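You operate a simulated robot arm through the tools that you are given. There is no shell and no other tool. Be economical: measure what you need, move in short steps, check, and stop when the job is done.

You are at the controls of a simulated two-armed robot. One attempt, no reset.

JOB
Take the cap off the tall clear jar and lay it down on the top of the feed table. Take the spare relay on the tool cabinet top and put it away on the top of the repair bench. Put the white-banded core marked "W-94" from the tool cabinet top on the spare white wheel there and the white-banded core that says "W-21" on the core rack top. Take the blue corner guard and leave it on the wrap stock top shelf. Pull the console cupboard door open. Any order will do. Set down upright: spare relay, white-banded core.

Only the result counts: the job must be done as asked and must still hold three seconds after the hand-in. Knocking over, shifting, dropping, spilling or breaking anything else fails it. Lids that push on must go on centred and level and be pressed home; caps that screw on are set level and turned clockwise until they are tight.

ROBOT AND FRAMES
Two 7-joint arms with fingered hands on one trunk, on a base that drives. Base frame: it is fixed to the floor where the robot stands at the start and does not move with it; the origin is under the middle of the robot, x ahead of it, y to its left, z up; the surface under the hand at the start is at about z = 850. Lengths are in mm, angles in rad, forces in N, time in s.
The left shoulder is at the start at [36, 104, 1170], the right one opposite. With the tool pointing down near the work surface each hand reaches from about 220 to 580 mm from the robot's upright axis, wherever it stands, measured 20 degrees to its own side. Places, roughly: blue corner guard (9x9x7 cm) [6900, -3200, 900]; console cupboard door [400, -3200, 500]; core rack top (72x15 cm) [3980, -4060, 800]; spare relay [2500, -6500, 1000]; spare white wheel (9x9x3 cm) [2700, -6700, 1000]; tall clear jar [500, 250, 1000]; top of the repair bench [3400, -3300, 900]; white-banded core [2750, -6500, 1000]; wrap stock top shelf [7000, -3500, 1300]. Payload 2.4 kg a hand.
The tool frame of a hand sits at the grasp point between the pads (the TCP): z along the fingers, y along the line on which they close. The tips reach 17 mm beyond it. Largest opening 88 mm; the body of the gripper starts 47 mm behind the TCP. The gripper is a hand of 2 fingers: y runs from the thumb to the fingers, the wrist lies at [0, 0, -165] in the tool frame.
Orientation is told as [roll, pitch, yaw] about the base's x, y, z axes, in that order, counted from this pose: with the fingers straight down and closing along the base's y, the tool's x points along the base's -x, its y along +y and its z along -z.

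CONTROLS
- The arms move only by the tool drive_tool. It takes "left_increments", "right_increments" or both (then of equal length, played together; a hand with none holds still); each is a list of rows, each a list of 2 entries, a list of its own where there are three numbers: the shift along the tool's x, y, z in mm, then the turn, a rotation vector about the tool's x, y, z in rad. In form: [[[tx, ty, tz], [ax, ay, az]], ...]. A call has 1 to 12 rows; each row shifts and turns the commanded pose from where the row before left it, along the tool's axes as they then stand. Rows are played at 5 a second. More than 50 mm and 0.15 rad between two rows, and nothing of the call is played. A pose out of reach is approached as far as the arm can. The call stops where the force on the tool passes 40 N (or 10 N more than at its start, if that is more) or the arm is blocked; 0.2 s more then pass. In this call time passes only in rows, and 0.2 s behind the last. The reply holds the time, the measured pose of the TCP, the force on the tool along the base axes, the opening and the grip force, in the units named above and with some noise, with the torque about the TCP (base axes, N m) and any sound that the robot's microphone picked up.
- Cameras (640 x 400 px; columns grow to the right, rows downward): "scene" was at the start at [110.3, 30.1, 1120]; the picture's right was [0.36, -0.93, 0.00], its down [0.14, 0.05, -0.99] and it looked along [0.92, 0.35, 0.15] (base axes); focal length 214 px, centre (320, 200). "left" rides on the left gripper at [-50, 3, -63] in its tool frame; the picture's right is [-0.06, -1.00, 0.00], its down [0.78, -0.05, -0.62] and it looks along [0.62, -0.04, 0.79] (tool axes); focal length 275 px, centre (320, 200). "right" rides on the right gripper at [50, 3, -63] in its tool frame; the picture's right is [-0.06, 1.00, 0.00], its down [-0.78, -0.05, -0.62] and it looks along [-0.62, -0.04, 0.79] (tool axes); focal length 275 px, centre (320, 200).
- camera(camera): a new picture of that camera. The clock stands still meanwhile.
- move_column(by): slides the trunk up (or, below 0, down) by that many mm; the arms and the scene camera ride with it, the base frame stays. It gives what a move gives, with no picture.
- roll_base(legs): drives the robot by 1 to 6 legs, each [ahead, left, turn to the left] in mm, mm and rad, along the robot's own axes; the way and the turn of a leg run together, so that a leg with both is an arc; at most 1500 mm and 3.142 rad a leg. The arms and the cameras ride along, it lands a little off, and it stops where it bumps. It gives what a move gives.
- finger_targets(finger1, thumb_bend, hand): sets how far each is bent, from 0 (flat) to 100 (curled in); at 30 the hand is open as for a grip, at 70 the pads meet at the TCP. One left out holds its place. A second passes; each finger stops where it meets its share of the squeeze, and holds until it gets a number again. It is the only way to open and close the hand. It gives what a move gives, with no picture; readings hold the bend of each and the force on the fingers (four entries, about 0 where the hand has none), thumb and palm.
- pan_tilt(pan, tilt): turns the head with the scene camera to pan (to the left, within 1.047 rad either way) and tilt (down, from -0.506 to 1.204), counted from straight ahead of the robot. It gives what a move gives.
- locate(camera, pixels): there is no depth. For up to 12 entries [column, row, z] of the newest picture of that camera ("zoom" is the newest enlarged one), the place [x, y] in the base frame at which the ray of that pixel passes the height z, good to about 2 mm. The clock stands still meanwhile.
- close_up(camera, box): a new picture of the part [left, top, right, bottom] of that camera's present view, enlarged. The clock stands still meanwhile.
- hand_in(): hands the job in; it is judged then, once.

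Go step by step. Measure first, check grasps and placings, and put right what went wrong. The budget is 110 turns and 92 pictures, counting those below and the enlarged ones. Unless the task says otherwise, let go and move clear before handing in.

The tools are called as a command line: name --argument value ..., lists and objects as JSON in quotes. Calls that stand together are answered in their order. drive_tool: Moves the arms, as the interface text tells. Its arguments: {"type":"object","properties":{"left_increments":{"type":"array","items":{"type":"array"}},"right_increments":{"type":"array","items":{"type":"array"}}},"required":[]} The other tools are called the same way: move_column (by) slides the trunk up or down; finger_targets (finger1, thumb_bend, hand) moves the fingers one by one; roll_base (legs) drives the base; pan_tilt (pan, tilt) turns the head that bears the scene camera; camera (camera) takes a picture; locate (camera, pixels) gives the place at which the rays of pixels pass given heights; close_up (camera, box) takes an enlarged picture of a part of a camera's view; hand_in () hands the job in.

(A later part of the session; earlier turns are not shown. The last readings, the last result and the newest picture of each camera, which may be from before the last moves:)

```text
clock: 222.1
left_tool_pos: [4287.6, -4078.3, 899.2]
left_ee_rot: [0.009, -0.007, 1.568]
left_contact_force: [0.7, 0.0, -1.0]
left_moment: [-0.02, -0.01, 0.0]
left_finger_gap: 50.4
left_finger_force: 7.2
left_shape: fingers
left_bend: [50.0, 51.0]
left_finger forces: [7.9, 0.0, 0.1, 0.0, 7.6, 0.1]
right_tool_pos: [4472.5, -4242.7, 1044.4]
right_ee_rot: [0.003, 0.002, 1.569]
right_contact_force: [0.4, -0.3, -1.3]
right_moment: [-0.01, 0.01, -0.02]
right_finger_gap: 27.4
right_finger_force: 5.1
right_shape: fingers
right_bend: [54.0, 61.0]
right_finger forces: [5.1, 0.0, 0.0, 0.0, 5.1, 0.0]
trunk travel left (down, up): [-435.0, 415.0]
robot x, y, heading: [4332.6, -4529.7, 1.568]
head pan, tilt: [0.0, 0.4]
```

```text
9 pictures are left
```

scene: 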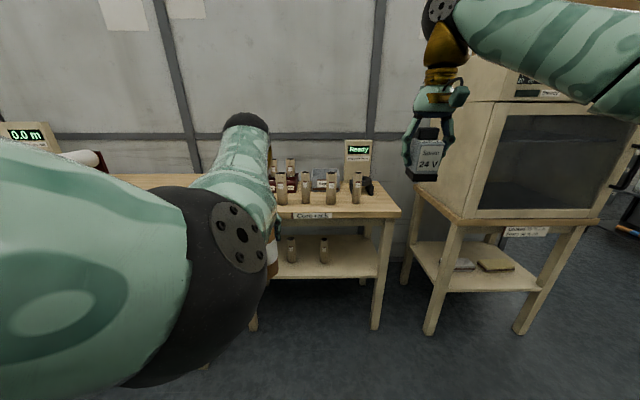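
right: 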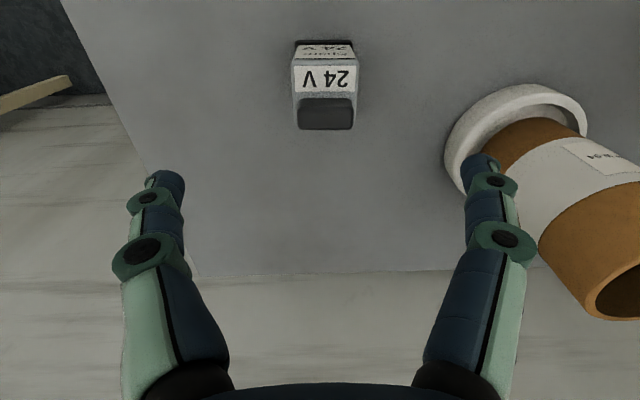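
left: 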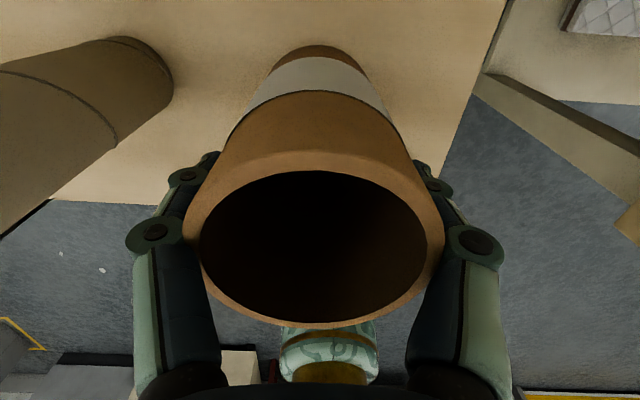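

Clear of the small core at left. I lower the last ~11 mm in steps with the trunk, watching the force.

move_column --by -9

move_column --by -3

```text
clock: 222.6
left_tool_pos: [4286.9, -4078.1, 890.2]
left_ee_rot: [0.008, -0.007, 1.572]
left_contact_force: [-0.4, 0.2, -1.1]
left_moment: [0.03, -0.01, -0.03]
left_finger_gap: 50.4
left_finger_force: 7.9
left_shape: fingers
left_bend: [50.0, 51.0]
left_finger forces: [7.9, 0.1, 0.1, 0.1, 7.6, 0.0]
right_tool_pos: [4472.1, -4242.1, 1034.5]
right_ee_rot: [0.004, 0.002, 1.569]
right_contact_force: [-0.7, 0.1, -1.4]
right_moment: [0.0, -0.03, -0.01]
right_finger_gap: 27.1
right_finger_force: 5.1
right_shape: fingers
right_bend: [54.0, 61.0]
right_finger forces: [5.2, 0.0, 0.0, 0.1, 5.1, 0.1]
trunk travel left (down, up): [-426.0, 424.0]
robot x, y, heading: [4329.3, -4528.5, 1.569]
head pan, tilt: [0.0, 0.4]
```

```text
clock: 223.2
left_tool_pos: [4286.9, -4077.5, 887.5]
left_ee_rot: [0.01, -0.008, 1.57]
left_contact_force: [-0.9, -0.9, 4.2]
left_moment: [0.01, -0.04, 0.01]
left_finger_gap: 50.3
left_finger_force: 8.1
left_shape: fingers
left_bend: [50.0, 51.0]
left_finger forces: [8.9, 0.1, 0.0, 0.0, 8.0, 0.1]
right_tool_pos: [4472.3, -4242.2, 1031.4]
right_ee_rot: [0.005, 0.002, 1.569]
right_contact_force: [0.1, -1.4, -1.1]
right_moment: [0.03, 0.03, -0.01]
right_finger_gap: 27.6
right_finger_force: 5.1
right_shape: fingers
right_bend: [54.0, 61.0]
right_finger forces: [5.2, 0.0, 0.0, 0.0, 5.2, 0.0]
trunk travel left (down, up): [-423.0, 427.0]
robot x, y, heading: [4329.3, -4532.3, 1.571]
head pan, tilt: [0.0, 0.4]
```

Contact (4–5 N). I release, rise 170 mm with the trunk, back off and check.

finger_targets --hand "left" --finger1 31 --thumb_bend 31

move_column --by 170

roll_base --legs '[[-400, 0, 0]]'

pan_tilt --pan -0.3 --tilt 0.4

camera --camera "scene"

```text
clock: 224.2
left_tool_pos: [4286.0, -4077.8, 886.2]
left_ee_rot: [0.007, -0.008, 1.571]
left_contact_force: [0.0, 0.2, 0.0]
left_moment: [0.02, 0.01, 0.01]
left_finger_gap: 81.5
left_finger_force: 0.7
left_shape: fingers
left_bend: [31.0, 31.0]
left_finger forces: [0.3, 0.0, 0.1, 0.0, 0.0, 0.1]
right_tool_pos: [4472.9, -4241.3, 1031.5]
right_ee_rot: [0.004, 0.002, 1.57]
right_contact_force: [0.5, -1.6, -0.2]
right_moment: [-0.04, 0.01, 0.0]
right_finger_gap: 27.5
right_finger_force: 5.0
right_shape: fingers
right_bend: [54.0, 61.0]
right_finger forces: [5.1, 0.1, 0.0, 0.1, 5.2, 0.0]
trunk travel left (down, up): [-423.0, 427.0]
robot x, y, heading: [4332.3, -4529.2, 1.571]
head pan, tilt: [0.0, 0.4]
```

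```text
clock: 226.1
left_tool_pos: [4283.8, -4077.2, 1056.4]
left_ee_rot: [0.011, -0.006, 1.575]
left_contact_force: [0.1, -0.6, 0.4]
left_moment: [0.0, 0.01, 0.02]
left_finger_gap: 81.5
left_finger_force: 0.0
left_shape: fingers
left_bend: [31.0, 31.0]
left_finger forces: [0.1, 0.0, 0.1, 0.0, 0.0, 0.0]
right_tool_pos: [4470.9, -4241.0, 1201.3]
right_ee_rot: [0.005, 0.001, 1.568]
right_contact_force: [-0.2, -0.2, -1.3]
right_moment: [0.0, 0.01, 0.02]
right_finger_gap: 27.5
right_finger_force: 4.7
right_shape: fingers
right_bend: [54.0, 61.0]
right_finger forces: [5.1, 0.1, 0.1, 0.0, 5.0, 0.1]
trunk travel left (down, up): [-593.0, 257.0]
robot x, y, heading: [4329.7, -4530.3, 1.568]
head pan, tilt: [0.0, 0.4]
```

```text
clock: 228.6
left_tool_pos: [4288.2, -4477.6, 1057.5]
left_ee_rot: [0.012, -0.007, 1.566]
left_contact_force: [-0.5, 0.0, 0.7]
left_moment: [0.0, 0.01, 0.02]
left_finger_gap: 81.7
left_finger_force: 0.1
left_shape: fingers
left_bend: [31.0, 31.0]
left_finger forces: [0.1, 0.1, 0.0, 0.1, 0.0, 0.0]
right_tool_pos: [4472.6, -4642.1, 1200.9]
right_ee_rot: [0.004, 0.003, 1.564]
right_contact_force: [-0.9, -0.2, -0.2]
right_moment: [-0.02, 0.01, 0.02]
right_finger_gap: 27.5
right_finger_force: 4.9
right_shape: fingers
right_bend: [54.0, 61.0]
right_finger forces: [5.2, 0.1, 0.1, 0.0, 5.1, 0.0]
trunk travel left (down, up): [-593.0, 257.0]
robot x, y, heading: [4325.9, -4927.8, 1.563]
head pan, tilt: [0.0, 0.4]
```

```text
clock: 229.4
left_tool_pos: [4287.5, -4476.3, 1055.9]
left_ee_rot: [0.009, -0.007, 1.566]
left_contact_force: [-0.2, 0.2, 0.8]
left_moment: [0.02, 0.03, 0.04]
left_finger_gap: 81.4
left_finger_force: 0.1
left_shape: fingers
left_bend: [31.0, 31.0]
left_finger forces: [0.1, 0.0, 0.0, 0.0, 0.0, 0.1]
right_tool_pos: [4472.7, -4641.9, 1201.8]
right_ee_rot: [0.004, 0.002, 1.563]
right_contact_force: [0.3, -0.2, -1.0]
right_moment: [0.01, 0.0, 0.02]
right_finger_gap: 27.7
right_finger_force: 4.7
right_shape: fingers
right_bend: [54.0, 61.0]
right_finger forces: [5.1, 0.0, 0.0, 0.1, 5.1, 0.1]
trunk travel left (down, up): [-593.0, 257.0]
robot x, y, heading: [4329.3, -4928.9, 1.562]
head pan, tilt: [-0.3, 0.4]
```

```text
8 pictures are left
```

scene: 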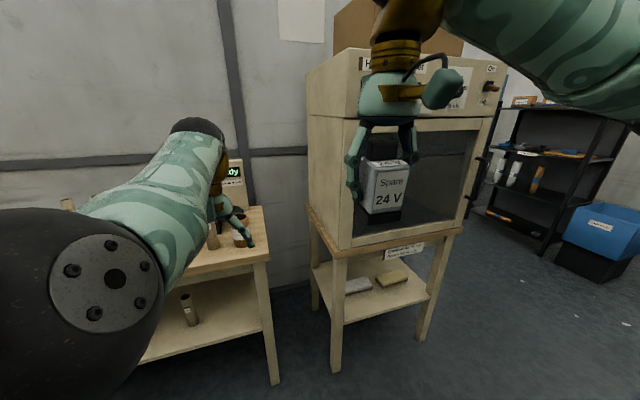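

W-21 stands at (241, 235) on the rack's right end. Through the gap beyond the oven I see the wrap stock rack (560, 150) with a blue bin before it. I locate those and other obstacles for the drive there.

locate --camera "scene" --pixels '[[553, 262, 0], [612, 285, 0], [545, 252, 0], [480, 212, 0], [575, 153, 900], [520, 150, 900], [525, 102, 1300], [600, 105, 1300], [435, 340, 0], [538, 148, 900]]'

close_up --camera "scene" --box '[460, 80, 640, 290]'

```text
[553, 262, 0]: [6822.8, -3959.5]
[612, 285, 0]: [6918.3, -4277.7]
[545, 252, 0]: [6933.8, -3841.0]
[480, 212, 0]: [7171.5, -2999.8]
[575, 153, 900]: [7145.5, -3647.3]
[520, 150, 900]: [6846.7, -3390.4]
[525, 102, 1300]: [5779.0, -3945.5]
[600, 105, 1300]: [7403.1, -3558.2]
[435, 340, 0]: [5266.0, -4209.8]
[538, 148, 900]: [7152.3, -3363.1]
```

```text
1.90 times, centred on (550, 185) of scene
```

zoom: 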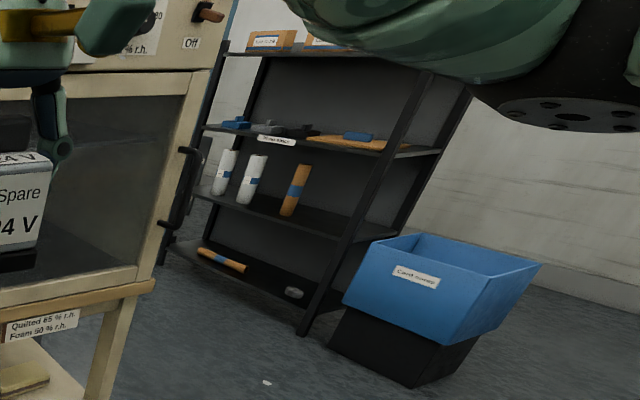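

The rack faces -x with its guards on the z ≈ 900 shelf (blue one leftmost, zoom (235, 125)) and free top space. I drive round: heading 0, to x ≈ 6130, then strafe left to y ≈ -3250.

roll_base --legs '[[0, 0, -1.562], [1500, 0, 0], [300, 0, 0]]'

roll_base --legs '[[0, 1500, 0], [0, 200, 0]]'

pan_tilt --pan 0.0 --tilt 0.35

camera --camera "scene"

```text
clock: 242.2
left_tool_pos: [6556.0, -4944.4, 1056.7]
left_ee_rot: [0.012, -0.004, -0.031]
left_contact_force: [-0.4, -0.2, 0.3]
left_moment: [-0.03, -0.01, 0.02]
left_finger_gap: 81.7
left_finger_force: 0.0
left_shape: fingers
left_bend: [31.0, 31.0]
left_finger forces: [0.0, 0.1, 0.0, 0.1, 0.0, 0.0]
right_tool_pos: [6386.9, -5126.3, 1200.9]
right_ee_rot: [0.003, -0.001, -0.031]
right_contact_force: [0.4, -0.2, -1.5]
right_moment: [0.02, 0.01, 0.0]
right_finger_gap: 27.2
right_finger_force: 5.0
right_shape: fingers
right_bend: [54.0, 61.0]
right_finger forces: [5.0, 0.0, 0.0, 0.0, 5.1, 0.0]
trunk travel left (down, up): [-593.0, 257.0]
robot x, y, heading: [6101.5, -4972.1, -0.03]
head pan, tilt: [-0.3, 0.4]
```

```text
clock: 250.8
left_tool_pos: [6604.7, -3241.7, 1055.8]
left_ee_rot: [0.008, -0.005, -0.025]
left_contact_force: [0.6, -0.2, -0.1]
left_moment: [-0.03, 0.0, -0.02]
left_finger_gap: 81.8
left_finger_force: 0.1
left_shape: fingers
left_bend: [31.0, 31.0]
left_finger forces: [0.0, 0.0, 0.0, 0.1, 0.1, 0.1]
right_tool_pos: [6434.5, -3422.3, 1200.4]
right_ee_rot: [0.003, 0.003, -0.028]
right_contact_force: [-0.3, 0.5, 0.1]
right_moment: [0.0, 0.0, -0.01]
right_finger_gap: 27.3
right_finger_force: 5.7
right_shape: fingers
right_bend: [54.0, 61.0]
right_finger forces: [5.0, 0.0, 0.0, 0.1, 5.1, 0.0]
trunk travel left (down, up): [-593.0, 257.0]
robot x, y, heading: [6151.1, -3272.8, -0.028]
head pan, tilt: [-0.3, 0.4]
```

```text
clock: 251.6
left_tool_pos: [6604.8, -3240.3, 1056.3]
left_ee_rot: [0.011, -0.008, -0.024]
left_contact_force: [-1.1, 0.1, 0.2]
left_moment: [0.0, -0.01, -0.02]
left_finger_gap: 81.6
left_finger_force: 0.0
left_shape: fingers
left_bend: [31.0, 31.0]
left_finger forces: [0.0, 0.0, 0.0, 0.1, 0.1, 0.0]
right_tool_pos: [6435.5, -3422.3, 1201.7]
right_ee_rot: [0.004, 0.002, -0.025]
right_contact_force: [-0.2, 0.1, -0.9]
right_moment: [-0.04, 0.01, 0.03]
right_finger_gap: 27.4
right_finger_force: 4.5
right_shape: fingers
right_bend: [54.0, 61.0]
right_finger forces: [5.0, 0.0, 0.1, 0.0, 5.0, 0.0]
trunk travel left (down, up): [-593.0, 257.0]
robot x, y, heading: [6148.0, -3275.8, -0.027]
head pan, tilt: [0.0, 0.351]
```

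```text
6 pictures are left
```

scene: 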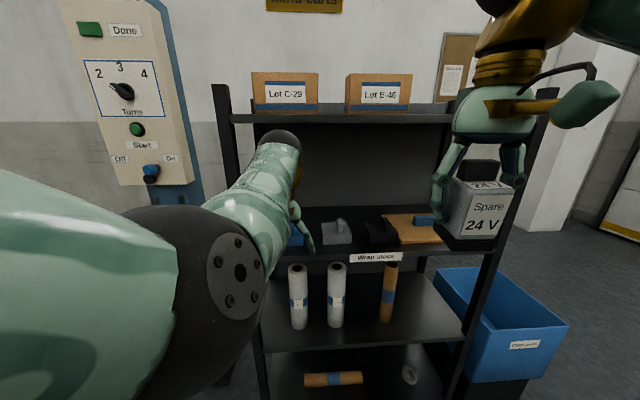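

The blue guard is hidden behind the left arm near (295, 238). I pitch the left hand forward (30° below level) so its own camera looks into the shelf.

drive_tool --left_increments '[[[0, 0, 0], [0, -0.15, 0]], [[0, 0, 0], [0, -0.15, 0]], [[0, 0, 0], [0, -0.15, 0]], [[0, 0, 0], [0, -0.15, 0]], [[0, 0, 0], [0, -0.15, 0]], [[0, 0, 0], [0, -0.15, 0]], [[0, 0, 0], [0, -0.15, 0]]]'

camera --camera "left"

locate --camera "scene" --pixels '[[337, 242, 900], [380, 243, 900], [300, 245, 900], [375, 253, 890], [333, 120, 1300], [425, 120, 1300], [410, 114, 1300], [232, 122, 1300], [345, 114, 1300], [319, 114, 1300]]'

```text
clock: 252.7
left_tool_pos: [6660.8, -3209.9, 1141.8]
left_ee_rot: [0.101, -0.813, -0.055]
left_contact_force: [0.3, 0.2, 0.0]
left_moment: [-0.04, 0.02, -0.01]
left_finger_gap: 81.6
left_finger_force: 0.1
left_shape: fingers
left_bend: [31.0, 31.0]
left_finger forces: [0.1, 0.1, 0.1, 0.0, 0.0, 0.0]
right_tool_pos: [6435.9, -3422.2, 1200.9]
right_ee_rot: [0.004, 0.002, -0.025]
right_contact_force: [1.0, 0.3, -0.2]
right_moment: [0.0, -0.01, -0.02]
right_finger_gap: 27.1
right_finger_force: 5.1
right_shape: fingers
right_bend: [54.0, 61.0]
right_finger forces: [5.0, 0.0, 0.0, 0.1, 5.0, 0.0]
trunk travel left (down, up): [-593.0, 257.0]
robot x, y, heading: [6149.6, -3273.9, -0.026]
head pan, tilt: [0.0, 0.351]
stopped in row 5 (left hand): the arm was blocked; the commanded pose is now the measured one
```

```text
5 pictures are left
```

left: 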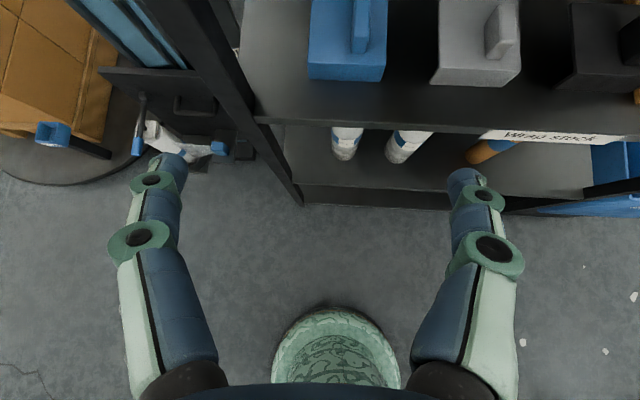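

```text
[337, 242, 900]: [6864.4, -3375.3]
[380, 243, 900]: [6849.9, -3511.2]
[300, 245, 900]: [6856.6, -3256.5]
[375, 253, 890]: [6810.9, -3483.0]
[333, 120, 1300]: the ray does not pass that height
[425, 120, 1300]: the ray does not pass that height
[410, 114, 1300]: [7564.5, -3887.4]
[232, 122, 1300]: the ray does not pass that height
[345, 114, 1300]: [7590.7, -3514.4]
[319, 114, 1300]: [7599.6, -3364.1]
```

The left view shows the blue guard at (347, 40): a block with a fin standing up at (360, 25), running front to back — good to grip sideways. I locate its parts.

locate --camera "left" --pixels '[[309, 78, 900], [386, 82, 900], [309, 62, 920], [386, 66, 920], [352, 52, 950], [368, 53, 950], [360, 53, 930], [360, 53, 970], [300, 120, 890], [240, 60, 900]]'

```text
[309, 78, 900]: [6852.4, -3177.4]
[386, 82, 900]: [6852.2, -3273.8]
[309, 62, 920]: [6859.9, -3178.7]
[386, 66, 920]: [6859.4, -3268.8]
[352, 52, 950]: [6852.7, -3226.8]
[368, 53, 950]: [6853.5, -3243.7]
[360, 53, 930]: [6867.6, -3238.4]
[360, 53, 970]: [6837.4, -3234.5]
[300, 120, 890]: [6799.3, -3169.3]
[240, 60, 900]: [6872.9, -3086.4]
```

The guard sits at x 6854–6944, y -3178…-3272; its fin is at y ≈ -3237, z 930–970. I lower the trunk 150 so the hand passes between the shelves, then drive in to stand over the fin.

move_column --by -148

roll_base --legs '[[120, -22, 0], [114, 0, 0]]'

camera --camera "left"

```text
clock: 254.4
left_tool_pos: [6664.5, -3190.7, 989.5]
left_ee_rot: [0.164, -0.815, -0.08]
left_contact_force: [-0.4, -0.2, 0.2]
left_moment: [0.0, -0.01, -0.03]
left_finger_gap: 81.8
left_finger_force: 0.1
left_shape: fingers
left_bend: [31.0, 31.0]
left_finger forces: [0.0, 0.0, 0.1, 0.0, 0.0, 0.0]
right_tool_pos: [6435.9, -3424.1, 1053.3]
right_ee_rot: [0.003, 0.003, -0.028]
right_contact_force: [-1.0, 0.1, -1.4]
right_moment: [0.0, -0.03, 0.04]
right_finger_gap: 27.3
right_finger_force: 5.0
right_shape: fingers
right_bend: [54.0, 61.0]
right_finger forces: [5.0, 0.0, 0.0, 0.1, 4.9, 0.0]
trunk travel left (down, up): [-445.0, 405.0]
robot x, y, heading: [6151.8, -3277.2, -0.028]
head pan, tilt: [0.0, 0.351]
```

```text
clock: 256.5
left_tool_pos: [6905.4, -3221.4, 991.2]
left_ee_rot: [0.166, -0.816, -0.087]
left_contact_force: [0.3, 0.3, -0.6]
left_moment: [-0.02, -0.03, 0.01]
left_finger_gap: 81.4
left_finger_force: 0.1
left_shape: fingers
left_bend: [31.0, 31.0]
left_finger forces: [0.0, 0.0, 0.0, 0.1, 0.0, 0.0]
right_tool_pos: [6675.6, -3453.2, 1053.4]
right_ee_rot: [0.002, 0.002, -0.031]
right_contact_force: [-0.3, -0.3, -0.7]
right_moment: [-0.01, 0.01, -0.01]
right_finger_gap: 27.5
right_finger_force: 5.1
right_shape: fingers
right_bend: [54.0, 61.0]
right_finger forces: [5.0, 0.0, 0.0, 0.0, 5.0, 0.0]
trunk travel left (down, up): [-445.0, 405.0]
robot x, y, heading: [6390.3, -3300.0, -0.029]
head pan, tilt: [0.0, 0.351]
```

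```text
4 pictures are left
```

left: 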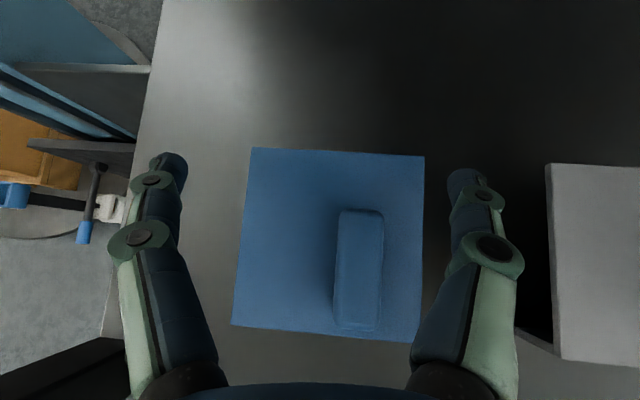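

The fin is clearly between the fingers at (358, 270). I locate it for the exact offsets.

locate --camera "left" --pixels '[[360, 212, 970], [358, 325, 970], [336, 270, 970], [383, 270, 970], [252, 150, 930], [425, 157, 930], [232, 325, 930], [412, 340, 930]]'

```text
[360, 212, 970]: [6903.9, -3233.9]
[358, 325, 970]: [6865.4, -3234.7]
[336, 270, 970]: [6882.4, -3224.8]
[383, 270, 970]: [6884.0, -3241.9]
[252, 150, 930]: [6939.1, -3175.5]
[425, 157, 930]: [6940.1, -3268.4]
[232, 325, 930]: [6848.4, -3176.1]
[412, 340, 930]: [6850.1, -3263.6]
```

The fin spans x 6865–6904 at y -3234. I shift over it and come down 33 mm, then close.

drive_tool --left_increments '[[[11.5, -12.3, -14.4], [0, 0, 0]], [[12, -1.8, 11], [0, 0, 0]], [[12, -1.9, 11.3], [0, 0, 0]]]'

finger_targets --hand "left" --finger1 74 --thumb_bend 74

```text
clock: 257.5
left_tool_pos: [6911.7, -3204.3, 999.7]
left_ee_rot: [0.276, -0.907, -0.137]
left_contact_force: [0.1, 0.8, 0.0]
left_moment: [0.0, -0.03, 0.0]
left_finger_gap: 81.6
left_finger_force: 0.1
left_shape: fingers
left_bend: [31.0, 31.0]
left_finger forces: [0.1, 0.0, 0.0, 0.0, 0.1, 0.0]
right_tool_pos: [6675.9, -3452.3, 1053.3]
right_ee_rot: [0.003, 0.002, -0.029]
right_contact_force: [-0.5, -0.4, 0.1]
right_moment: [-0.01, -0.03, 0.02]
right_finger_gap: 27.4
right_finger_force: 5.9
right_shape: fingers
right_bend: [54.0, 61.0]
right_finger forces: [4.9, 0.0, 0.1, 0.0, 5.0, 0.0]
trunk travel left (down, up): [-445.0, 405.0]
robot x, y, heading: [6393.4, -3302.1, -0.03]
head pan, tilt: [0.0, 0.351]
stopped in row 3 (left hand): the arm was blocked; the commanded pose is now the measured one
```

```text
clock: 258.5
left_tool_pos: [6911.8, -3204.5, 997.3]
left_ee_rot: [0.278, -0.907, -0.14]
left_contact_force: [-0.2, -0.3, 0.9]
left_moment: [0.0, 0.03, -0.01]
left_finger_gap: 0.0
left_finger_force: 0.1
left_shape: fingers
left_bend: [72.0, 72.0]
left_finger forces: [0.1, 0.0, 0.0, 0.1, 0.1, 0.0]
right_tool_pos: [6675.1, -3451.4, 1053.0]
right_ee_rot: [0.003, 0.002, -0.03]
right_contact_force: [0.6, -0.2, -0.4]
right_moment: [0.0, 0.05, 0.01]
right_finger_gap: 27.2
right_finger_force: 5.2
right_shape: fingers
right_bend: [54.0, 61.0]
right_finger forces: [5.0, 0.1, 0.0, 0.1, 5.1, 0.0]
trunk travel left (down, up): [-445.0, 405.0]
robot x, y, heading: [6391.2, -3303.1, -0.029]
head pan, tilt: [0.0, 0.351]
```

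The left arm hit a joint limit and drifted (999 high, fingers closed on air). I open, back out of the shelf, and move the arm out to the left to the posture that worked at the door.

finger_targets --hand "left" --finger1 31 --thumb_bend 31

roll_base --legs '[[-260, 0, 0.03]]'

drive_tool --left_increments '[[[0, 30, 0], [0, 0, 0]], [[0, 30, 0], [0, 0, 0]], [[0, 30, 0], [0, 0, 0]], [[0, 30, 0], [0, 0, 0]], [[0, 30, 0], [0, 0, 0]], [[0, 20, 0], [0, 0, 0]]]'

```text
clock: 259.5
left_tool_pos: [6912.0, -3204.2, 997.3]
left_ee_rot: [0.275, -0.903, -0.139]
left_contact_force: [-0.1, -0.4, 0.1]
left_moment: [-0.01, 0.02, 0.01]
left_finger_gap: 81.3
left_finger_force: 0.0
left_shape: fingers
left_bend: [31.0, 31.0]
left_finger forces: [0.0, 0.1, 0.0, 0.1, 0.1, 0.0]
right_tool_pos: [6675.3, -3452.1, 1053.8]
right_ee_rot: [0.003, 0.001, -0.028]
right_contact_force: [-0.4, 0.0, -0.7]
right_moment: [0.04, 0.0, 0.0]
right_finger_gap: 27.3
right_finger_force: 4.7
right_shape: fingers
right_bend: [54.0, 61.0]
right_finger forces: [5.0, 0.1, 0.0, 0.1, 5.0, 0.0]
trunk travel left (down, up): [-445.0, 405.0]
robot x, y, heading: [6392.5, -3298.9, -0.032]
head pan, tilt: [0.0, 0.351]
```

```text
clock: 261.4
left_tool_pos: [6643.2, -3184.0, 997.9]
left_ee_rot: [0.278, -0.904, -0.107]
left_contact_force: [-0.1, 0.5, 0.4]
left_moment: [0.03, 0.01, 0.0]
left_finger_gap: 81.3
left_finger_force: 0.1
left_shape: fingers
left_bend: [31.0, 31.0]
left_finger forces: [0.0, 0.0, 0.0, 0.0, 0.1, 0.0]
right_tool_pos: [6415.6, -3439.8, 1053.3]
right_ee_rot: [0.002, 0.003, 0.003]
right_contact_force: [0.3, 0.2, -0.7]
right_moment: [0.02, 0.05, 0.0]
right_finger_gap: 27.1
right_finger_force: 5.1
right_shape: fingers
right_bend: [54.0, 61.0]
right_finger forces: [5.0, 0.1, 0.1, 0.1, 5.0, 0.0]
trunk travel left (down, up): [-445.0, 405.0]
robot x, y, heading: [6124.4, -3295.5, 0.003]
head pan, tilt: [0.0, 0.351]
```

```text
clock: 262.8
left_tool_pos: [6624.4, -3017.1, 1027.3]
left_ee_rot: [0.275, -0.904, -0.106]
left_contact_force: [0.5, 0.2, 0.1]
left_moment: [0.01, -0.02, 0.02]
left_finger_gap: 81.3
left_finger_force: 0.0
left_shape: fingers
left_bend: [31.0, 31.0]
left_finger forces: [0.1, 0.0, 0.0, 0.1, 0.1, 0.1]
right_tool_pos: [6415.7, -3438.2, 1053.2]
right_ee_rot: [0.004, 0.002, 0.002]
right_contact_force: [-0.3, -0.9, -0.7]
right_moment: [0.02, 0.0, -0.04]
right_finger_gap: 27.4
right_finger_force: 4.9
right_shape: fingers
right_bend: [54.0, 61.0]
right_finger forces: [5.0, 0.0, 0.0, 0.0, 5.1, 0.0]
trunk travel left (down, up): [-445.0, 405.0]
robot x, y, heading: [6123.0, -3297.1, 0.001]
head pan, tilt: [0.0, 0.351]
```

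The arm is free again there. I now square the hand: remove the roll and pitch to about 20° below level.

drive_tool --left_increments '[[[0, 0, 0], [0.0603, -0.097, -0.0313]], [[0, 0, 0], [0.0603, -0.097, -0.0313]], [[0, 0, 0], [0.0603, -0.097, -0.0313]]]'

```text
clock: 263.6
left_tool_pos: [6623.4, -3017.6, 1026.6]
left_ee_rot: [0.002, -1.208, 0.001]
left_contact_force: [0.6, -0.1, -0.7]
left_moment: [0.0, -0.03, 0.0]
left_finger_gap: 81.4
left_finger_force: 0.0
left_shape: fingers
left_bend: [31.0, 31.0]
left_finger forces: [0.1, 0.0, 0.1, 0.1, 0.0, 0.0]
right_tool_pos: [6415.0, -3438.8, 1053.7]
right_ee_rot: [0.002, 0.003, 0.0]
right_contact_force: [0.0, 0.6, -0.3]
right_moment: [0.02, 0.01, -0.01]
right_finger_gap: 27.3
right_finger_force: 5.5
right_shape: fingers
right_bend: [54.0, 61.0]
right_finger forces: [5.0, 0.1, 0.1, 0.0, 5.0, 0.1]
trunk travel left (down, up): [-445.0, 405.0]
robot x, y, heading: [6123.0, -3296.5, 0.006]
head pan, tilt: [0.0, 0.351]
```

Squared exactly (0, -1.208, 0). I lower the trunk 35 and drive so the hand stands above the fin (6886, -3234).

move_column --by -35

roll_base --legs '[[0, -216, -0.004], [263, 0, 0]]'

```text
clock: 264.4
left_tool_pos: [6624.9, -3015.9, 991.4]
left_ee_rot: [0.0, -1.206, 0.001]
left_contact_force: [-0.1, 0.0, 1.0]
left_moment: [-0.05, 0.04, -0.01]
left_finger_gap: 81.3
left_finger_force: 0.1
left_shape: fingers
left_bend: [31.0, 31.0]
left_finger forces: [0.1, 0.0, 0.0, 0.1, 0.1, 0.0]
right_tool_pos: [6415.2, -3439.1, 1017.6]
right_ee_rot: [0.004, 0.003, 0.001]
right_contact_force: [-0.2, -0.6, -0.5]
right_moment: [0.01, -0.03, 0.01]
right_finger_gap: 27.4
right_finger_force: 4.9
right_shape: fingers
right_bend: [54.0, 61.0]
right_finger forces: [5.0, 0.0, 0.1, 0.0, 5.0, 0.1]
trunk travel left (down, up): [-410.0, 440.0]
robot x, y, heading: [6125.7, -3297.4, 0.001]
head pan, tilt: [0.0, 0.351]
```

```text
clock: 267.5
left_tool_pos: [6891.8, -3242.4, 991.2]
left_ee_rot: [0.0, -1.203, -0.015]
left_contact_force: [0.4, 0.1, 0.1]
left_moment: [0.01, 0.03, 0.01]
left_finger_gap: 81.3
left_finger_force: 0.0
left_shape: fingers
left_bend: [31.0, 31.0]
left_finger forces: [0.0, 0.0, 0.0, 0.0, 0.0, 0.0]
right_tool_pos: [6676.1, -3661.9, 1018.5]
right_ee_rot: [0.003, 0.002, -0.013]
right_contact_force: [-0.3, 0.2, -1.3]
right_moment: [0.03, 0.0, 0.0]
right_finger_gap: 27.0
right_finger_force: 5.2
right_shape: fingers
right_bend: [54.0, 61.0]
right_finger forces: [5.0, 0.0, 0.1, 0.0, 5.0, 0.0]
trunk travel left (down, up): [-410.0, 440.0]
robot x, y, heading: [6387.1, -3517.4, -0.014]
head pan, tilt: [0.0, 0.351]
```

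Nearly there; I trim +8 in y, lower 35 by trunk, and close.

drive_tool --left_increments '[[[1.4, 8, -3.7], [0, 0, 0]]]'

move_column --by -35

finger_targets --hand "left" --finger1 76 --thumb_bend 76

```text
clock: 267.9
left_tool_pos: [6887.6, -3236.3, 992.8]
left_ee_rot: [0.0, -1.206, -0.016]
left_contact_force: [0.1, -0.3, -0.5]
left_moment: [0.03, -0.01, 0.02]
left_finger_gap: 81.5
left_finger_force: 0.0
left_shape: fingers
left_bend: [31.0, 31.0]
left_finger forces: [0.0, 0.0, 0.0, 0.0, 0.1, 0.0]
right_tool_pos: [6676.4, -3662.9, 1018.5]
right_ee_rot: [0.003, 0.003, -0.011]
right_contact_force: [0.4, 0.6, -0.8]
right_moment: [-0.02, -0.01, -0.01]
right_finger_gap: 27.2
right_finger_force: 5.0
right_shape: fingers
right_bend: [54.0, 61.0]
right_finger forces: [5.0, 0.0, 0.0, 0.0, 4.9, 0.1]
trunk travel left (down, up): [-410.0, 440.0]
robot x, y, heading: [6390.4, -3515.5, -0.01]
head pan, tilt: [0.0, 0.351]
```

```text
clock: 268.7
left_tool_pos: [6887.8, -3235.5, 956.7]
left_ee_rot: [0.003, -1.205, -0.015]
left_contact_force: [-0.3, -0.8, -1.0]
left_moment: [0.01, -0.02, -0.03]
left_finger_gap: 81.4
left_finger_force: 0.0
left_shape: fingers
left_bend: [31.0, 31.0]
left_finger forces: [0.1, 0.0, 0.0, 0.0, 0.0, 0.0]
right_tool_pos: [6674.4, -3662.5, 983.2]
right_ee_rot: [0.004, 0.002, -0.013]
right_contact_force: [-0.3, -0.6, -1.4]
right_moment: [0.02, -0.02, 0.02]
right_finger_gap: 27.3
right_finger_force: 5.8
right_shape: fingers
right_bend: [54.0, 61.0]
right_finger forces: [5.0, 0.1, 0.0, 0.0, 5.1, 0.0]
trunk travel left (down, up): [-375.0, 475.0]
robot x, y, heading: [6388.0, -3518.4, -0.019]
head pan, tilt: [0.0, 0.351]
```

```text
clock: 269.7
left_tool_pos: [6887.4, -3235.3, 955.0]
left_ee_rot: [0.002, -1.204, -0.016]
left_contact_force: [0.3, 0.2, 0.3]
left_moment: [-0.01, 0.02, -0.04]
left_finger_gap: 9.1
left_finger_force: 6.6
left_shape: fingers
left_bend: [70.0, 68.0]
left_finger forces: [6.8, 0.1, 0.1, 0.2, 6.8, 0.0]
right_tool_pos: [6676.6, -3662.5, 983.6]
right_ee_rot: [0.002, 0.001, -0.013]
right_contact_force: [0.3, -0.5, 0.1]
right_moment: [0.01, 0.01, 0.01]
right_finger_gap: 27.3
right_finger_force: 4.9
right_shape: fingers
right_bend: [54.0, 61.0]
right_finger forces: [4.9, 0.1, 0.0, 0.0, 4.9, 0.0]
trunk travel left (down, up): [-375.0, 475.0]
robot x, y, heading: [6390.7, -3517.2, -0.014]
head pan, tilt: [0.0, 0.351]
```

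The fin is gripped (gap 9, 6.7 N). I tighten, lift 25, back out 260, then raise the trunk 410 to clear the top shelf, and look.

finger_targets --hand "left" --finger1 88 --thumb_bend 88

move_column --by 25

roll_base --legs '[[-260, 0, 0]]'

move_column --by 410

pan_tilt --pan -0.1 --tilt 0.4

camera --camera "scene"

```text
clock: 270.7
left_tool_pos: [6887.4, -3234.4, 956.6]
left_ee_rot: [0.003, -1.205, -0.016]
left_contact_force: [-0.5, 0.4, -0.2]
left_moment: [-0.05, 0.02, 0.0]
left_finger_gap: 7.7
left_finger_force: 14.7
left_shape: fingers
left_bend: [77.0, 71.0]
left_finger forces: [15.0, 0.0, 0.0, 0.1, 15.1, 0.1]
right_tool_pos: [6676.6, -3661.5, 984.3]
right_ee_rot: [0.005, 0.002, -0.012]
right_contact_force: [0.1, 0.6, -1.0]
right_moment: [0.02, 0.0, -0.01]
right_finger_gap: 26.9
right_finger_force: 4.8
right_shape: fingers
right_bend: [54.0, 61.0]
right_finger forces: [5.0, 0.0, 0.1, 0.0, 5.0, 0.0]
trunk travel left (down, up): [-375.0, 475.0]
robot x, y, heading: [6389.3, -3517.4, -0.011]
head pan, tilt: [0.0, 0.351]
```

```text
clock: 271.4
left_tool_pos: [6887.9, -3235.1, 981.7]
left_ee_rot: [0.001, -1.203, -0.016]
left_contact_force: [-0.2, -0.9, -0.8]
left_moment: [-0.04, 0.01, 0.02]
left_finger_gap: 7.9
left_finger_force: 15.2
left_shape: fingers
left_bend: [77.0, 71.0]
left_finger forces: [15.0, 0.0, 0.1, 0.0, 15.1, 0.0]
right_tool_pos: [6676.4, -3662.1, 1007.6]
right_ee_rot: [0.002, 0.002, -0.011]
right_contact_force: [0.2, 0.0, -0.9]
right_moment: [-0.03, 0.02, -0.01]
right_finger_gap: 27.6
right_finger_force: 5.5
right_shape: fingers
right_bend: [54.0, 61.0]
right_finger forces: [5.0, 0.1, 0.0, 0.0, 5.1, 0.1]
trunk travel left (down, up): [-400.0, 450.0]
robot x, y, heading: [6389.1, -3518.7, -0.012]
head pan, tilt: [0.0, 0.351]
```

```text
clock: 273.3
left_tool_pos: [6620.8, -3230.9, 981.6]
left_ee_rot: [0.001, -1.205, -0.012]
left_contact_force: [0.5, 0.6, -0.9]
left_moment: [-0.02, 0.03, 0.0]
left_finger_gap: 7.7
left_finger_force: 15.4
left_shape: fingers
left_bend: [77.0, 71.0]
left_finger forces: [15.0, 0.1, 0.1, 0.0, 14.9, 0.0]
right_tool_pos: [6410.8, -3658.6, 1007.7]
right_ee_rot: [0.004, 0.002, -0.011]
right_contact_force: [0.1, 0.8, -1.5]
right_moment: [0.01, 0.06, 0.0]
right_finger_gap: 27.4
right_finger_force: 4.7
right_shape: fingers
right_bend: [54.0, 61.0]
right_finger forces: [4.9, 0.1, 0.0, 0.0, 5.1, 0.1]
trunk travel left (down, up): [-400.0, 450.0]
robot x, y, heading: [6121.6, -3514.2, -0.015]
head pan, tilt: [0.0, 0.351]
```

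```text
refused: 410 is not a number from -400 to 400
```

```text
clock: 274.0
left_tool_pos: [6622.4, -3231.4, 981.3]
left_ee_rot: [0.001, -1.207, -0.014]
left_contact_force: [0.5, -0.2, -1.5]
left_moment: [0.03, 0.0, 0.01]
left_finger_gap: 7.8
left_finger_force: 15.1
left_shape: fingers
left_bend: [77.0, 71.0]
left_finger forces: [14.9, 0.0, 0.0, 0.1, 15.0, 0.1]
right_tool_pos: [6411.7, -3658.7, 1008.0]
right_ee_rot: [0.003, 0.002, -0.011]
right_contact_force: [0.0, 0.1, -0.7]
right_moment: [0.0, -0.02, 0.01]
right_finger_gap: 27.3
right_finger_force: 5.0
right_shape: fingers
right_bend: [54.0, 61.0]
right_finger forces: [5.0, 0.0, 0.0, 0.1, 5.1, 0.1]
trunk travel left (down, up): [-400.0, 450.0]
robot x, y, heading: [6122.6, -3513.4, -0.006]
head pan, tilt: [-0.099, 0.4]
```

```text
3 pictures are left
```

scene: 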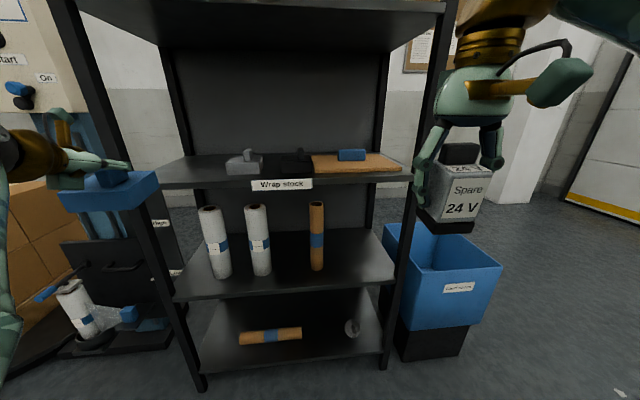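

The guard is held level at (105, 185); only the trunk lift was refused (limit 400). I get the rack's side limits from this picture and raise the trunk 400.

locate --camera "scene" --pixels '[[160, 187, 900], [412, 180, 900], [445, 12, 1300], [200, 388, 0], [383, 368, 0], [110, 190, 900]]'

move_column --by 400

pan_tilt --pan -0.1 --tilt 0.45

camera --camera "scene"

```text
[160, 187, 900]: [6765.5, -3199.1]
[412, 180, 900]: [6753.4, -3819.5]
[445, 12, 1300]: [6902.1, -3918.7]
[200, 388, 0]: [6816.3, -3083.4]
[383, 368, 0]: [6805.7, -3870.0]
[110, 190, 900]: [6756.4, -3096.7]
```

```text
clock: 277.8
left_tool_pos: [6622.1, -3229.7, 1381.5]
left_ee_rot: [0.001, -1.204, -0.012]
left_contact_force: [-0.4, -0.5, -1.2]
left_moment: [-0.02, -0.03, 0.01]
left_finger_gap: 8.1
left_finger_force: 15.3
left_shape: fingers
left_bend: [77.0, 71.0]
left_finger forces: [15.0, 0.0, 0.1, 0.1, 15.0, 0.0]
right_tool_pos: [6411.8, -3658.8, 1408.3]
right_ee_rot: [0.004, 0.002, -0.01]
right_contact_force: [-0.1, 0.1, -0.7]
right_moment: [-0.03, 0.02, 0.01]
right_finger_gap: 27.5
right_finger_force: 5.1
right_shape: fingers
right_bend: [54.0, 61.0]
right_finger forces: [5.0, 0.0, 0.1, 0.0, 5.0, 0.2]
trunk travel left (down, up): [-800.0, 50.0]
robot x, y, heading: [6122.7, -3512.4, -0.017]
head pan, tilt: [-0.099, 0.4]
```

```text
clock: 278.4
left_tool_pos: [6622.5, -3230.3, 1382.4]
left_ee_rot: [0.002, -1.207, -0.013]
left_contact_force: [-0.1, 0.3, -1.1]
left_moment: [0.01, -0.02, -0.02]
left_finger_gap: 8.0
left_finger_force: 14.7
left_shape: fingers
left_bend: [77.0, 71.0]
left_finger forces: [15.0, 0.0, 0.0, 0.0, 15.0, 0.0]
right_tool_pos: [6411.8, -3658.0, 1408.7]
right_ee_rot: [0.004, 0.002, -0.011]
right_contact_force: [0.3, 0.3, -1.0]
right_moment: [-0.01, 0.02, 0.03]
right_finger_gap: 27.1
right_finger_force: 4.7
right_shape: fingers
right_bend: [54.0, 61.0]
right_finger forces: [5.0, 0.0, 0.0, 0.0, 5.0, 0.0]
trunk travel left (down, up): [-800.0, 50.0]
robot x, y, heading: [6123.4, -3513.8, -0.014]
head pan, tilt: [-0.099, 0.45]
```

```text
2 pictures are left
```

scene: 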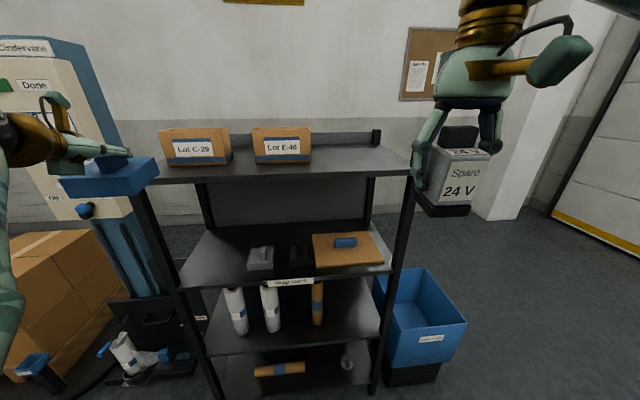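

Top shelf in full view; free space to the right of the E-46 box around (350, 160). I locate it.

locate --camera "scene" --pixels '[[310, 160, 1300], [255, 163, 1300], [410, 173, 1300], [345, 165, 1300], [350, 160, 1300], [375, 147, 1300], [160, 182, 1300]]'

```text
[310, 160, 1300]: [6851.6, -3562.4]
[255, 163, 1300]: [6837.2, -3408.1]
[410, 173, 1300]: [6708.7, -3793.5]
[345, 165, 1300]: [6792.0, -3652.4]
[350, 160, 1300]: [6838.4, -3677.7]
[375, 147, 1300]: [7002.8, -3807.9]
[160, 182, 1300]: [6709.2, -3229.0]
```

I check the blue bin's nearness before strafing right.

locate --camera "scene" --pixels '[[386, 384, 0], [438, 380, 0], [390, 366, 200], [390, 366, 300], [376, 272, 550], [466, 325, 550], [400, 325, 550]]'

move_column --by 30

drive_tool --left_increments '[[[0, -30, 0], [0, 0, 0]], [[0, -30, 0], [0, 0, 0]], [[0, -20, 0], [0, 0, 0]]]'

```text
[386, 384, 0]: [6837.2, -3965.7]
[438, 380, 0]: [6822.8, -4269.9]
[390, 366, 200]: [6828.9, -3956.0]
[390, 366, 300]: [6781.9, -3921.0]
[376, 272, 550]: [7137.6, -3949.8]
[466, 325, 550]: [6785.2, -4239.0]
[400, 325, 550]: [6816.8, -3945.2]
```

```text
clock: 279.2
left_tool_pos: [6621.8, -3230.8, 1411.1]
left_ee_rot: [0.002, -1.206, -0.011]
left_contact_force: [-0.2, 0.5, -1.3]
left_moment: [-0.01, -0.02, -0.03]
left_finger_gap: 7.8
left_finger_force: 15.1
left_shape: fingers
left_bend: [77.0, 71.0]
left_finger forces: [15.0, 0.1, 0.1, 0.1, 15.1, 0.0]
right_tool_pos: [6412.0, -3658.4, 1438.6]
right_ee_rot: [0.004, 0.001, -0.011]
right_contact_force: [0.5, -0.5, -0.4]
right_moment: [0.02, -0.01, -0.02]
right_finger_gap: 27.3
right_finger_force: 5.0
right_shape: fingers
right_bend: [54.0, 61.0]
right_finger forces: [5.0, 0.0, 0.1, 0.1, 4.9, 0.0]
trunk travel left (down, up): [-830.0, 20.0]
robot x, y, heading: [6121.9, -3512.8, -0.01]
head pan, tilt: [-0.099, 0.45]
```

```text
clock: 280.0
left_tool_pos: [6621.5, -3314.4, 1411.9]
left_ee_rot: [0.004, -1.207, -0.015]
left_contact_force: [-0.4, -0.5, -1.6]
left_moment: [-0.03, -0.01, 0.0]
left_finger_gap: 8.1
left_finger_force: 15.1
left_shape: fingers
left_bend: [77.0, 71.0]
left_finger forces: [15.1, 0.0, 0.1, 0.1, 15.1, 0.1]
right_tool_pos: [6411.5, -3659.2, 1438.3]
right_ee_rot: [0.002, 0.002, -0.011]
right_contact_force: [0.1, -0.4, 0.3]
right_moment: [0.0, 0.0, 0.01]
right_finger_gap: 27.0
right_finger_force: 5.4
right_shape: fingers
right_bend: [54.0, 61.0]
right_finger forces: [5.0, 0.1, 0.0, 0.1, 5.0, 0.1]
trunk travel left (down, up): [-830.0, 20.0]
robot x, y, heading: [6125.4, -3516.0, -0.009]
head pan, tilt: [-0.099, 0.45]
```

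The bin's front is at x ≈ 6785, far enough. I strafe 366 right and drive 268 ahead over the top shelf.

roll_base --legs '[[0, -366, 0.01], [180, 0, 0], [88, 0, 0]]'

```text
clock: 284.1
left_tool_pos: [6880.0, -3669.2, 1411.3]
left_ee_rot: [0.003, -1.205, 0.007]
left_contact_force: [-0.3, 0.1, -0.8]
left_moment: [-0.01, 0.0, 0.0]
left_finger_gap: 8.1
left_finger_force: 15.1
left_shape: fingers
left_bend: [77.0, 71.0]
left_finger forces: [15.1, 0.1, 0.0, 0.0, 15.2, 0.0]
right_tool_pos: [6677.6, -4018.9, 1438.6]
right_ee_rot: [0.004, 0.004, 0.011]
right_contact_force: [0.1, 0.1, -0.9]
right_moment: [-0.02, 0.02, -0.03]
right_finger_gap: 27.2
right_finger_force: 4.6
right_shape: fingers
right_bend: [54.0, 61.0]
right_finger forces: [5.1, 0.1, 0.0, 0.0, 5.0, 0.0]
trunk travel left (down, up): [-830.0, 20.0]
robot x, y, heading: [6384.3, -3881.0, 0.013]
head pan, tilt: [-0.099, 0.45]
```

Good place. I trim 15 mm deeper and to the right, then lower by trunk in steps until contact.

drive_tool --left_increments '[[[-5.4, -15, 14], [0, 0, 0]]]'

move_column --by -48

move_column --by -5

move_column --by -3

```text
clock: 284.5
left_tool_pos: [6894.5, -3684.8, 1410.6]
left_ee_rot: [0.003, -1.205, 0.008]
left_contact_force: [0.9, -0.2, -0.4]
left_moment: [0.03, -0.02, 0.02]
left_finger_gap: 7.9
left_finger_force: 14.7
left_shape: fingers
left_bend: [77.0, 71.0]
left_finger forces: [15.1, 0.0, 0.0, 0.0, 15.0, 0.1]
right_tool_pos: [6675.8, -4019.9, 1437.5]
right_ee_rot: [0.005, 0.004, 0.01]
right_contact_force: [0.5, 0.3, -1.6]
right_moment: [-0.02, 0.01, 0.0]
right_finger_gap: 27.2
right_finger_force: 5.0
right_shape: fingers
right_bend: [54.0, 61.0]
right_finger forces: [5.0, 0.1, 0.0, 0.1, 5.0, 0.0]
trunk travel left (down, up): [-830.0, 20.0]
robot x, y, heading: [6383.1, -3879.9, 0.01]
head pan, tilt: [-0.099, 0.45]
```

```text
clock: 285.4
left_tool_pos: [6893.2, -3677.5, 1364.7]
left_ee_rot: [0.049, -1.206, -0.031]
left_contact_force: [1.3, -0.2, -0.5]
left_moment: [-0.02, 0.07, 0.03]
left_finger_gap: 7.8
left_finger_force: 14.4
left_shape: fingers
left_bend: [77.0, 71.0]
left_finger forces: [15.1, 0.1, 0.0, 0.0, 15.1, 0.0]
right_tool_pos: [6677.7, -4018.5, 1391.0]
right_ee_rot: [0.003, 0.001, 0.01]
right_contact_force: [0.7, -0.5, -0.8]
right_moment: [-0.01, 0.0, -0.02]
right_finger_gap: 27.0
right_finger_force: 5.0
right_shape: fingers
right_bend: [54.0, 61.0]
right_finger forces: [5.1, 0.1, 0.1, 0.1, 5.0, 0.1]
trunk travel left (down, up): [-782.0, 68.0]
robot x, y, heading: [6382.6, -3880.5, 0.016]
head pan, tilt: [-0.099, 0.45]
```

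```text
clock: 285.9
left_tool_pos: [6893.5, -3670.2, 1360.7]
left_ee_rot: [0.09, -1.204, -0.058]
left_contact_force: [0.2, 0.4, -0.7]
left_moment: [-0.02, -0.01, -0.03]
left_finger_gap: 8.0
left_finger_force: 14.7
left_shape: fingers
left_bend: [77.0, 71.0]
left_finger forces: [15.1, 0.0, 0.1, 0.0, 15.1, 0.0]
right_tool_pos: [6675.2, -4019.5, 1384.7]
right_ee_rot: [0.004, 0.003, 0.01]
right_contact_force: [0.7, 0.4, -0.8]
right_moment: [0.03, 0.0, 0.0]
right_finger_gap: 27.1
right_finger_force: 5.0
right_shape: fingers
right_bend: [54.0, 61.0]
right_finger forces: [5.0, 0.0, 0.0, 0.0, 5.0, 0.0]
trunk travel left (down, up): [-777.0, 73.0]
robot x, y, heading: [6388.0, -3878.7, 0.016]
head pan, tilt: [-0.099, 0.45]
```

```text
clock: 286.5
left_tool_pos: [6892.8, -3666.2, 1356.6]
left_ee_rot: [0.111, -1.204, -0.077]
left_contact_force: [-1.6, 0.1, -1.0]
left_moment: [-0.02, 0.0, 0.0]
left_finger_gap: 7.7
left_finger_force: 15.0
left_shape: fingers
left_bend: [77.0, 71.0]
left_finger forces: [15.1, 0.0, 0.0, 0.1, 15.2, 0.0]
right_tool_pos: [6676.6, -4017.8, 1382.9]
right_ee_rot: [0.004, 0.0, 0.009]
right_contact_force: [0.0, -0.1, -1.1]
right_moment: [-0.04, -0.05, 0.0]
right_finger_gap: 27.2
right_finger_force: 4.6
right_shape: fingers
right_bend: [54.0, 61.0]
right_finger forces: [4.9, 0.0, 0.1, 0.1, 5.0, 0.0]
trunk travel left (down, up): [-774.0, 76.0]
robot x, y, heading: [6386.8, -3879.0, 0.014]
head pan, tilt: [-0.099, 0.45]
```

No contact yet, but the arm is creeping near its limit (roll 0.11). I raise 15, move the arm 60 left while the base goes right by the same, square the hand, and try again.

move_column --by 15

roll_base --legs '[[0, -75, -0.014]]'

drive_tool --left_increments '[[[0, 20, 0], [0.04, 0, -0.028]], [[0, 20, 0], [0, 0, 0]], [[0, 20, 0], [0, 0, 0]]]'

```text
clock: 287.1
left_tool_pos: [6894.8, -3666.0, 1373.0]
left_ee_rot: [0.114, -1.207, -0.079]
left_contact_force: [-0.1, 0.0, -0.8]
left_moment: [-0.03, -0.01, 0.02]
left_finger_gap: 7.7
left_finger_force: 15.1
left_shape: fingers
left_bend: [77.0, 71.0]
left_finger forces: [15.1, 0.0, 0.0, 0.0, 15.1, 0.0]
right_tool_pos: [6675.7, -4018.1, 1397.7]
right_ee_rot: [0.002, 0.003, 0.012]
right_contact_force: [0.7, -0.6, -0.7]
right_moment: [0.0, 0.01, -0.01]
right_finger_gap: 27.4
right_finger_force: 4.9
right_shape: fingers
right_bend: [54.0, 61.0]
right_finger forces: [5.0, 0.0, 0.0, 0.0, 5.0, 0.1]
trunk travel left (down, up): [-789.0, 61.0]
robot x, y, heading: [6383.5, -3877.1, 0.013]
head pan, tilt: [-0.099, 0.45]
```

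```text
clock: 288.1
left_tool_pos: [6898.6, -3751.4, 1374.1]
left_ee_rot: [0.113, -1.209, -0.092]
left_contact_force: [-0.7, 1.0, -0.6]
left_moment: [0.0, 0.04, -0.03]
left_finger_gap: 7.8
left_finger_force: 15.6
left_shape: fingers
left_bend: [77.0, 71.0]
left_finger forces: [15.1, 0.1, 0.0, 0.0, 15.2, 0.0]
right_tool_pos: [6674.4, -4099.9, 1396.5]
right_ee_rot: [0.003, 0.002, -0.003]
right_contact_force: [-0.7, -0.1, -1.8]
right_moment: [-0.01, -0.01, -0.03]
right_finger_gap: 27.5
right_finger_force: 4.9
right_shape: fingers
right_bend: [54.0, 61.0]
right_finger forces: [5.0, 0.1, 0.1, 0.0, 5.1, 0.0]
trunk travel left (down, up): [-789.0, 61.0]
robot x, y, heading: [6385.2, -3955.7, -0.008]
head pan, tilt: [-0.099, 0.45]
```

```text
clock: 288.9
left_tool_pos: [6898.2, -3691.3, 1376.8]
left_ee_rot: [-0.01, -1.212, -0.005]
left_contact_force: [0.4, 0.3, -1.7]
left_moment: [-0.03, 0.0, -0.03]
left_finger_gap: 8.0
left_finger_force: 15.4
left_shape: fingers
left_bend: [77.0, 71.0]
left_finger forces: [15.1, 0.1, 0.0, 0.1, 15.2, 0.0]
right_tool_pos: [6674.4, -4098.1, 1399.4]
right_ee_rot: [0.003, 0.001, -0.004]
right_contact_force: [0.1, 0.3, -1.3]
right_moment: [0.01, 0.02, 0.02]
right_finger_gap: 27.4
right_finger_force: 4.7
right_shape: fingers
right_bend: [54.0, 61.0]
right_finger forces: [4.9, 0.0, 0.0, 0.0, 5.0, 0.0]
trunk travel left (down, up): [-789.0, 61.0]
robot x, y, heading: [6386.3, -3956.0, -0.0]
head pan, tilt: [-0.099, 0.45]
```

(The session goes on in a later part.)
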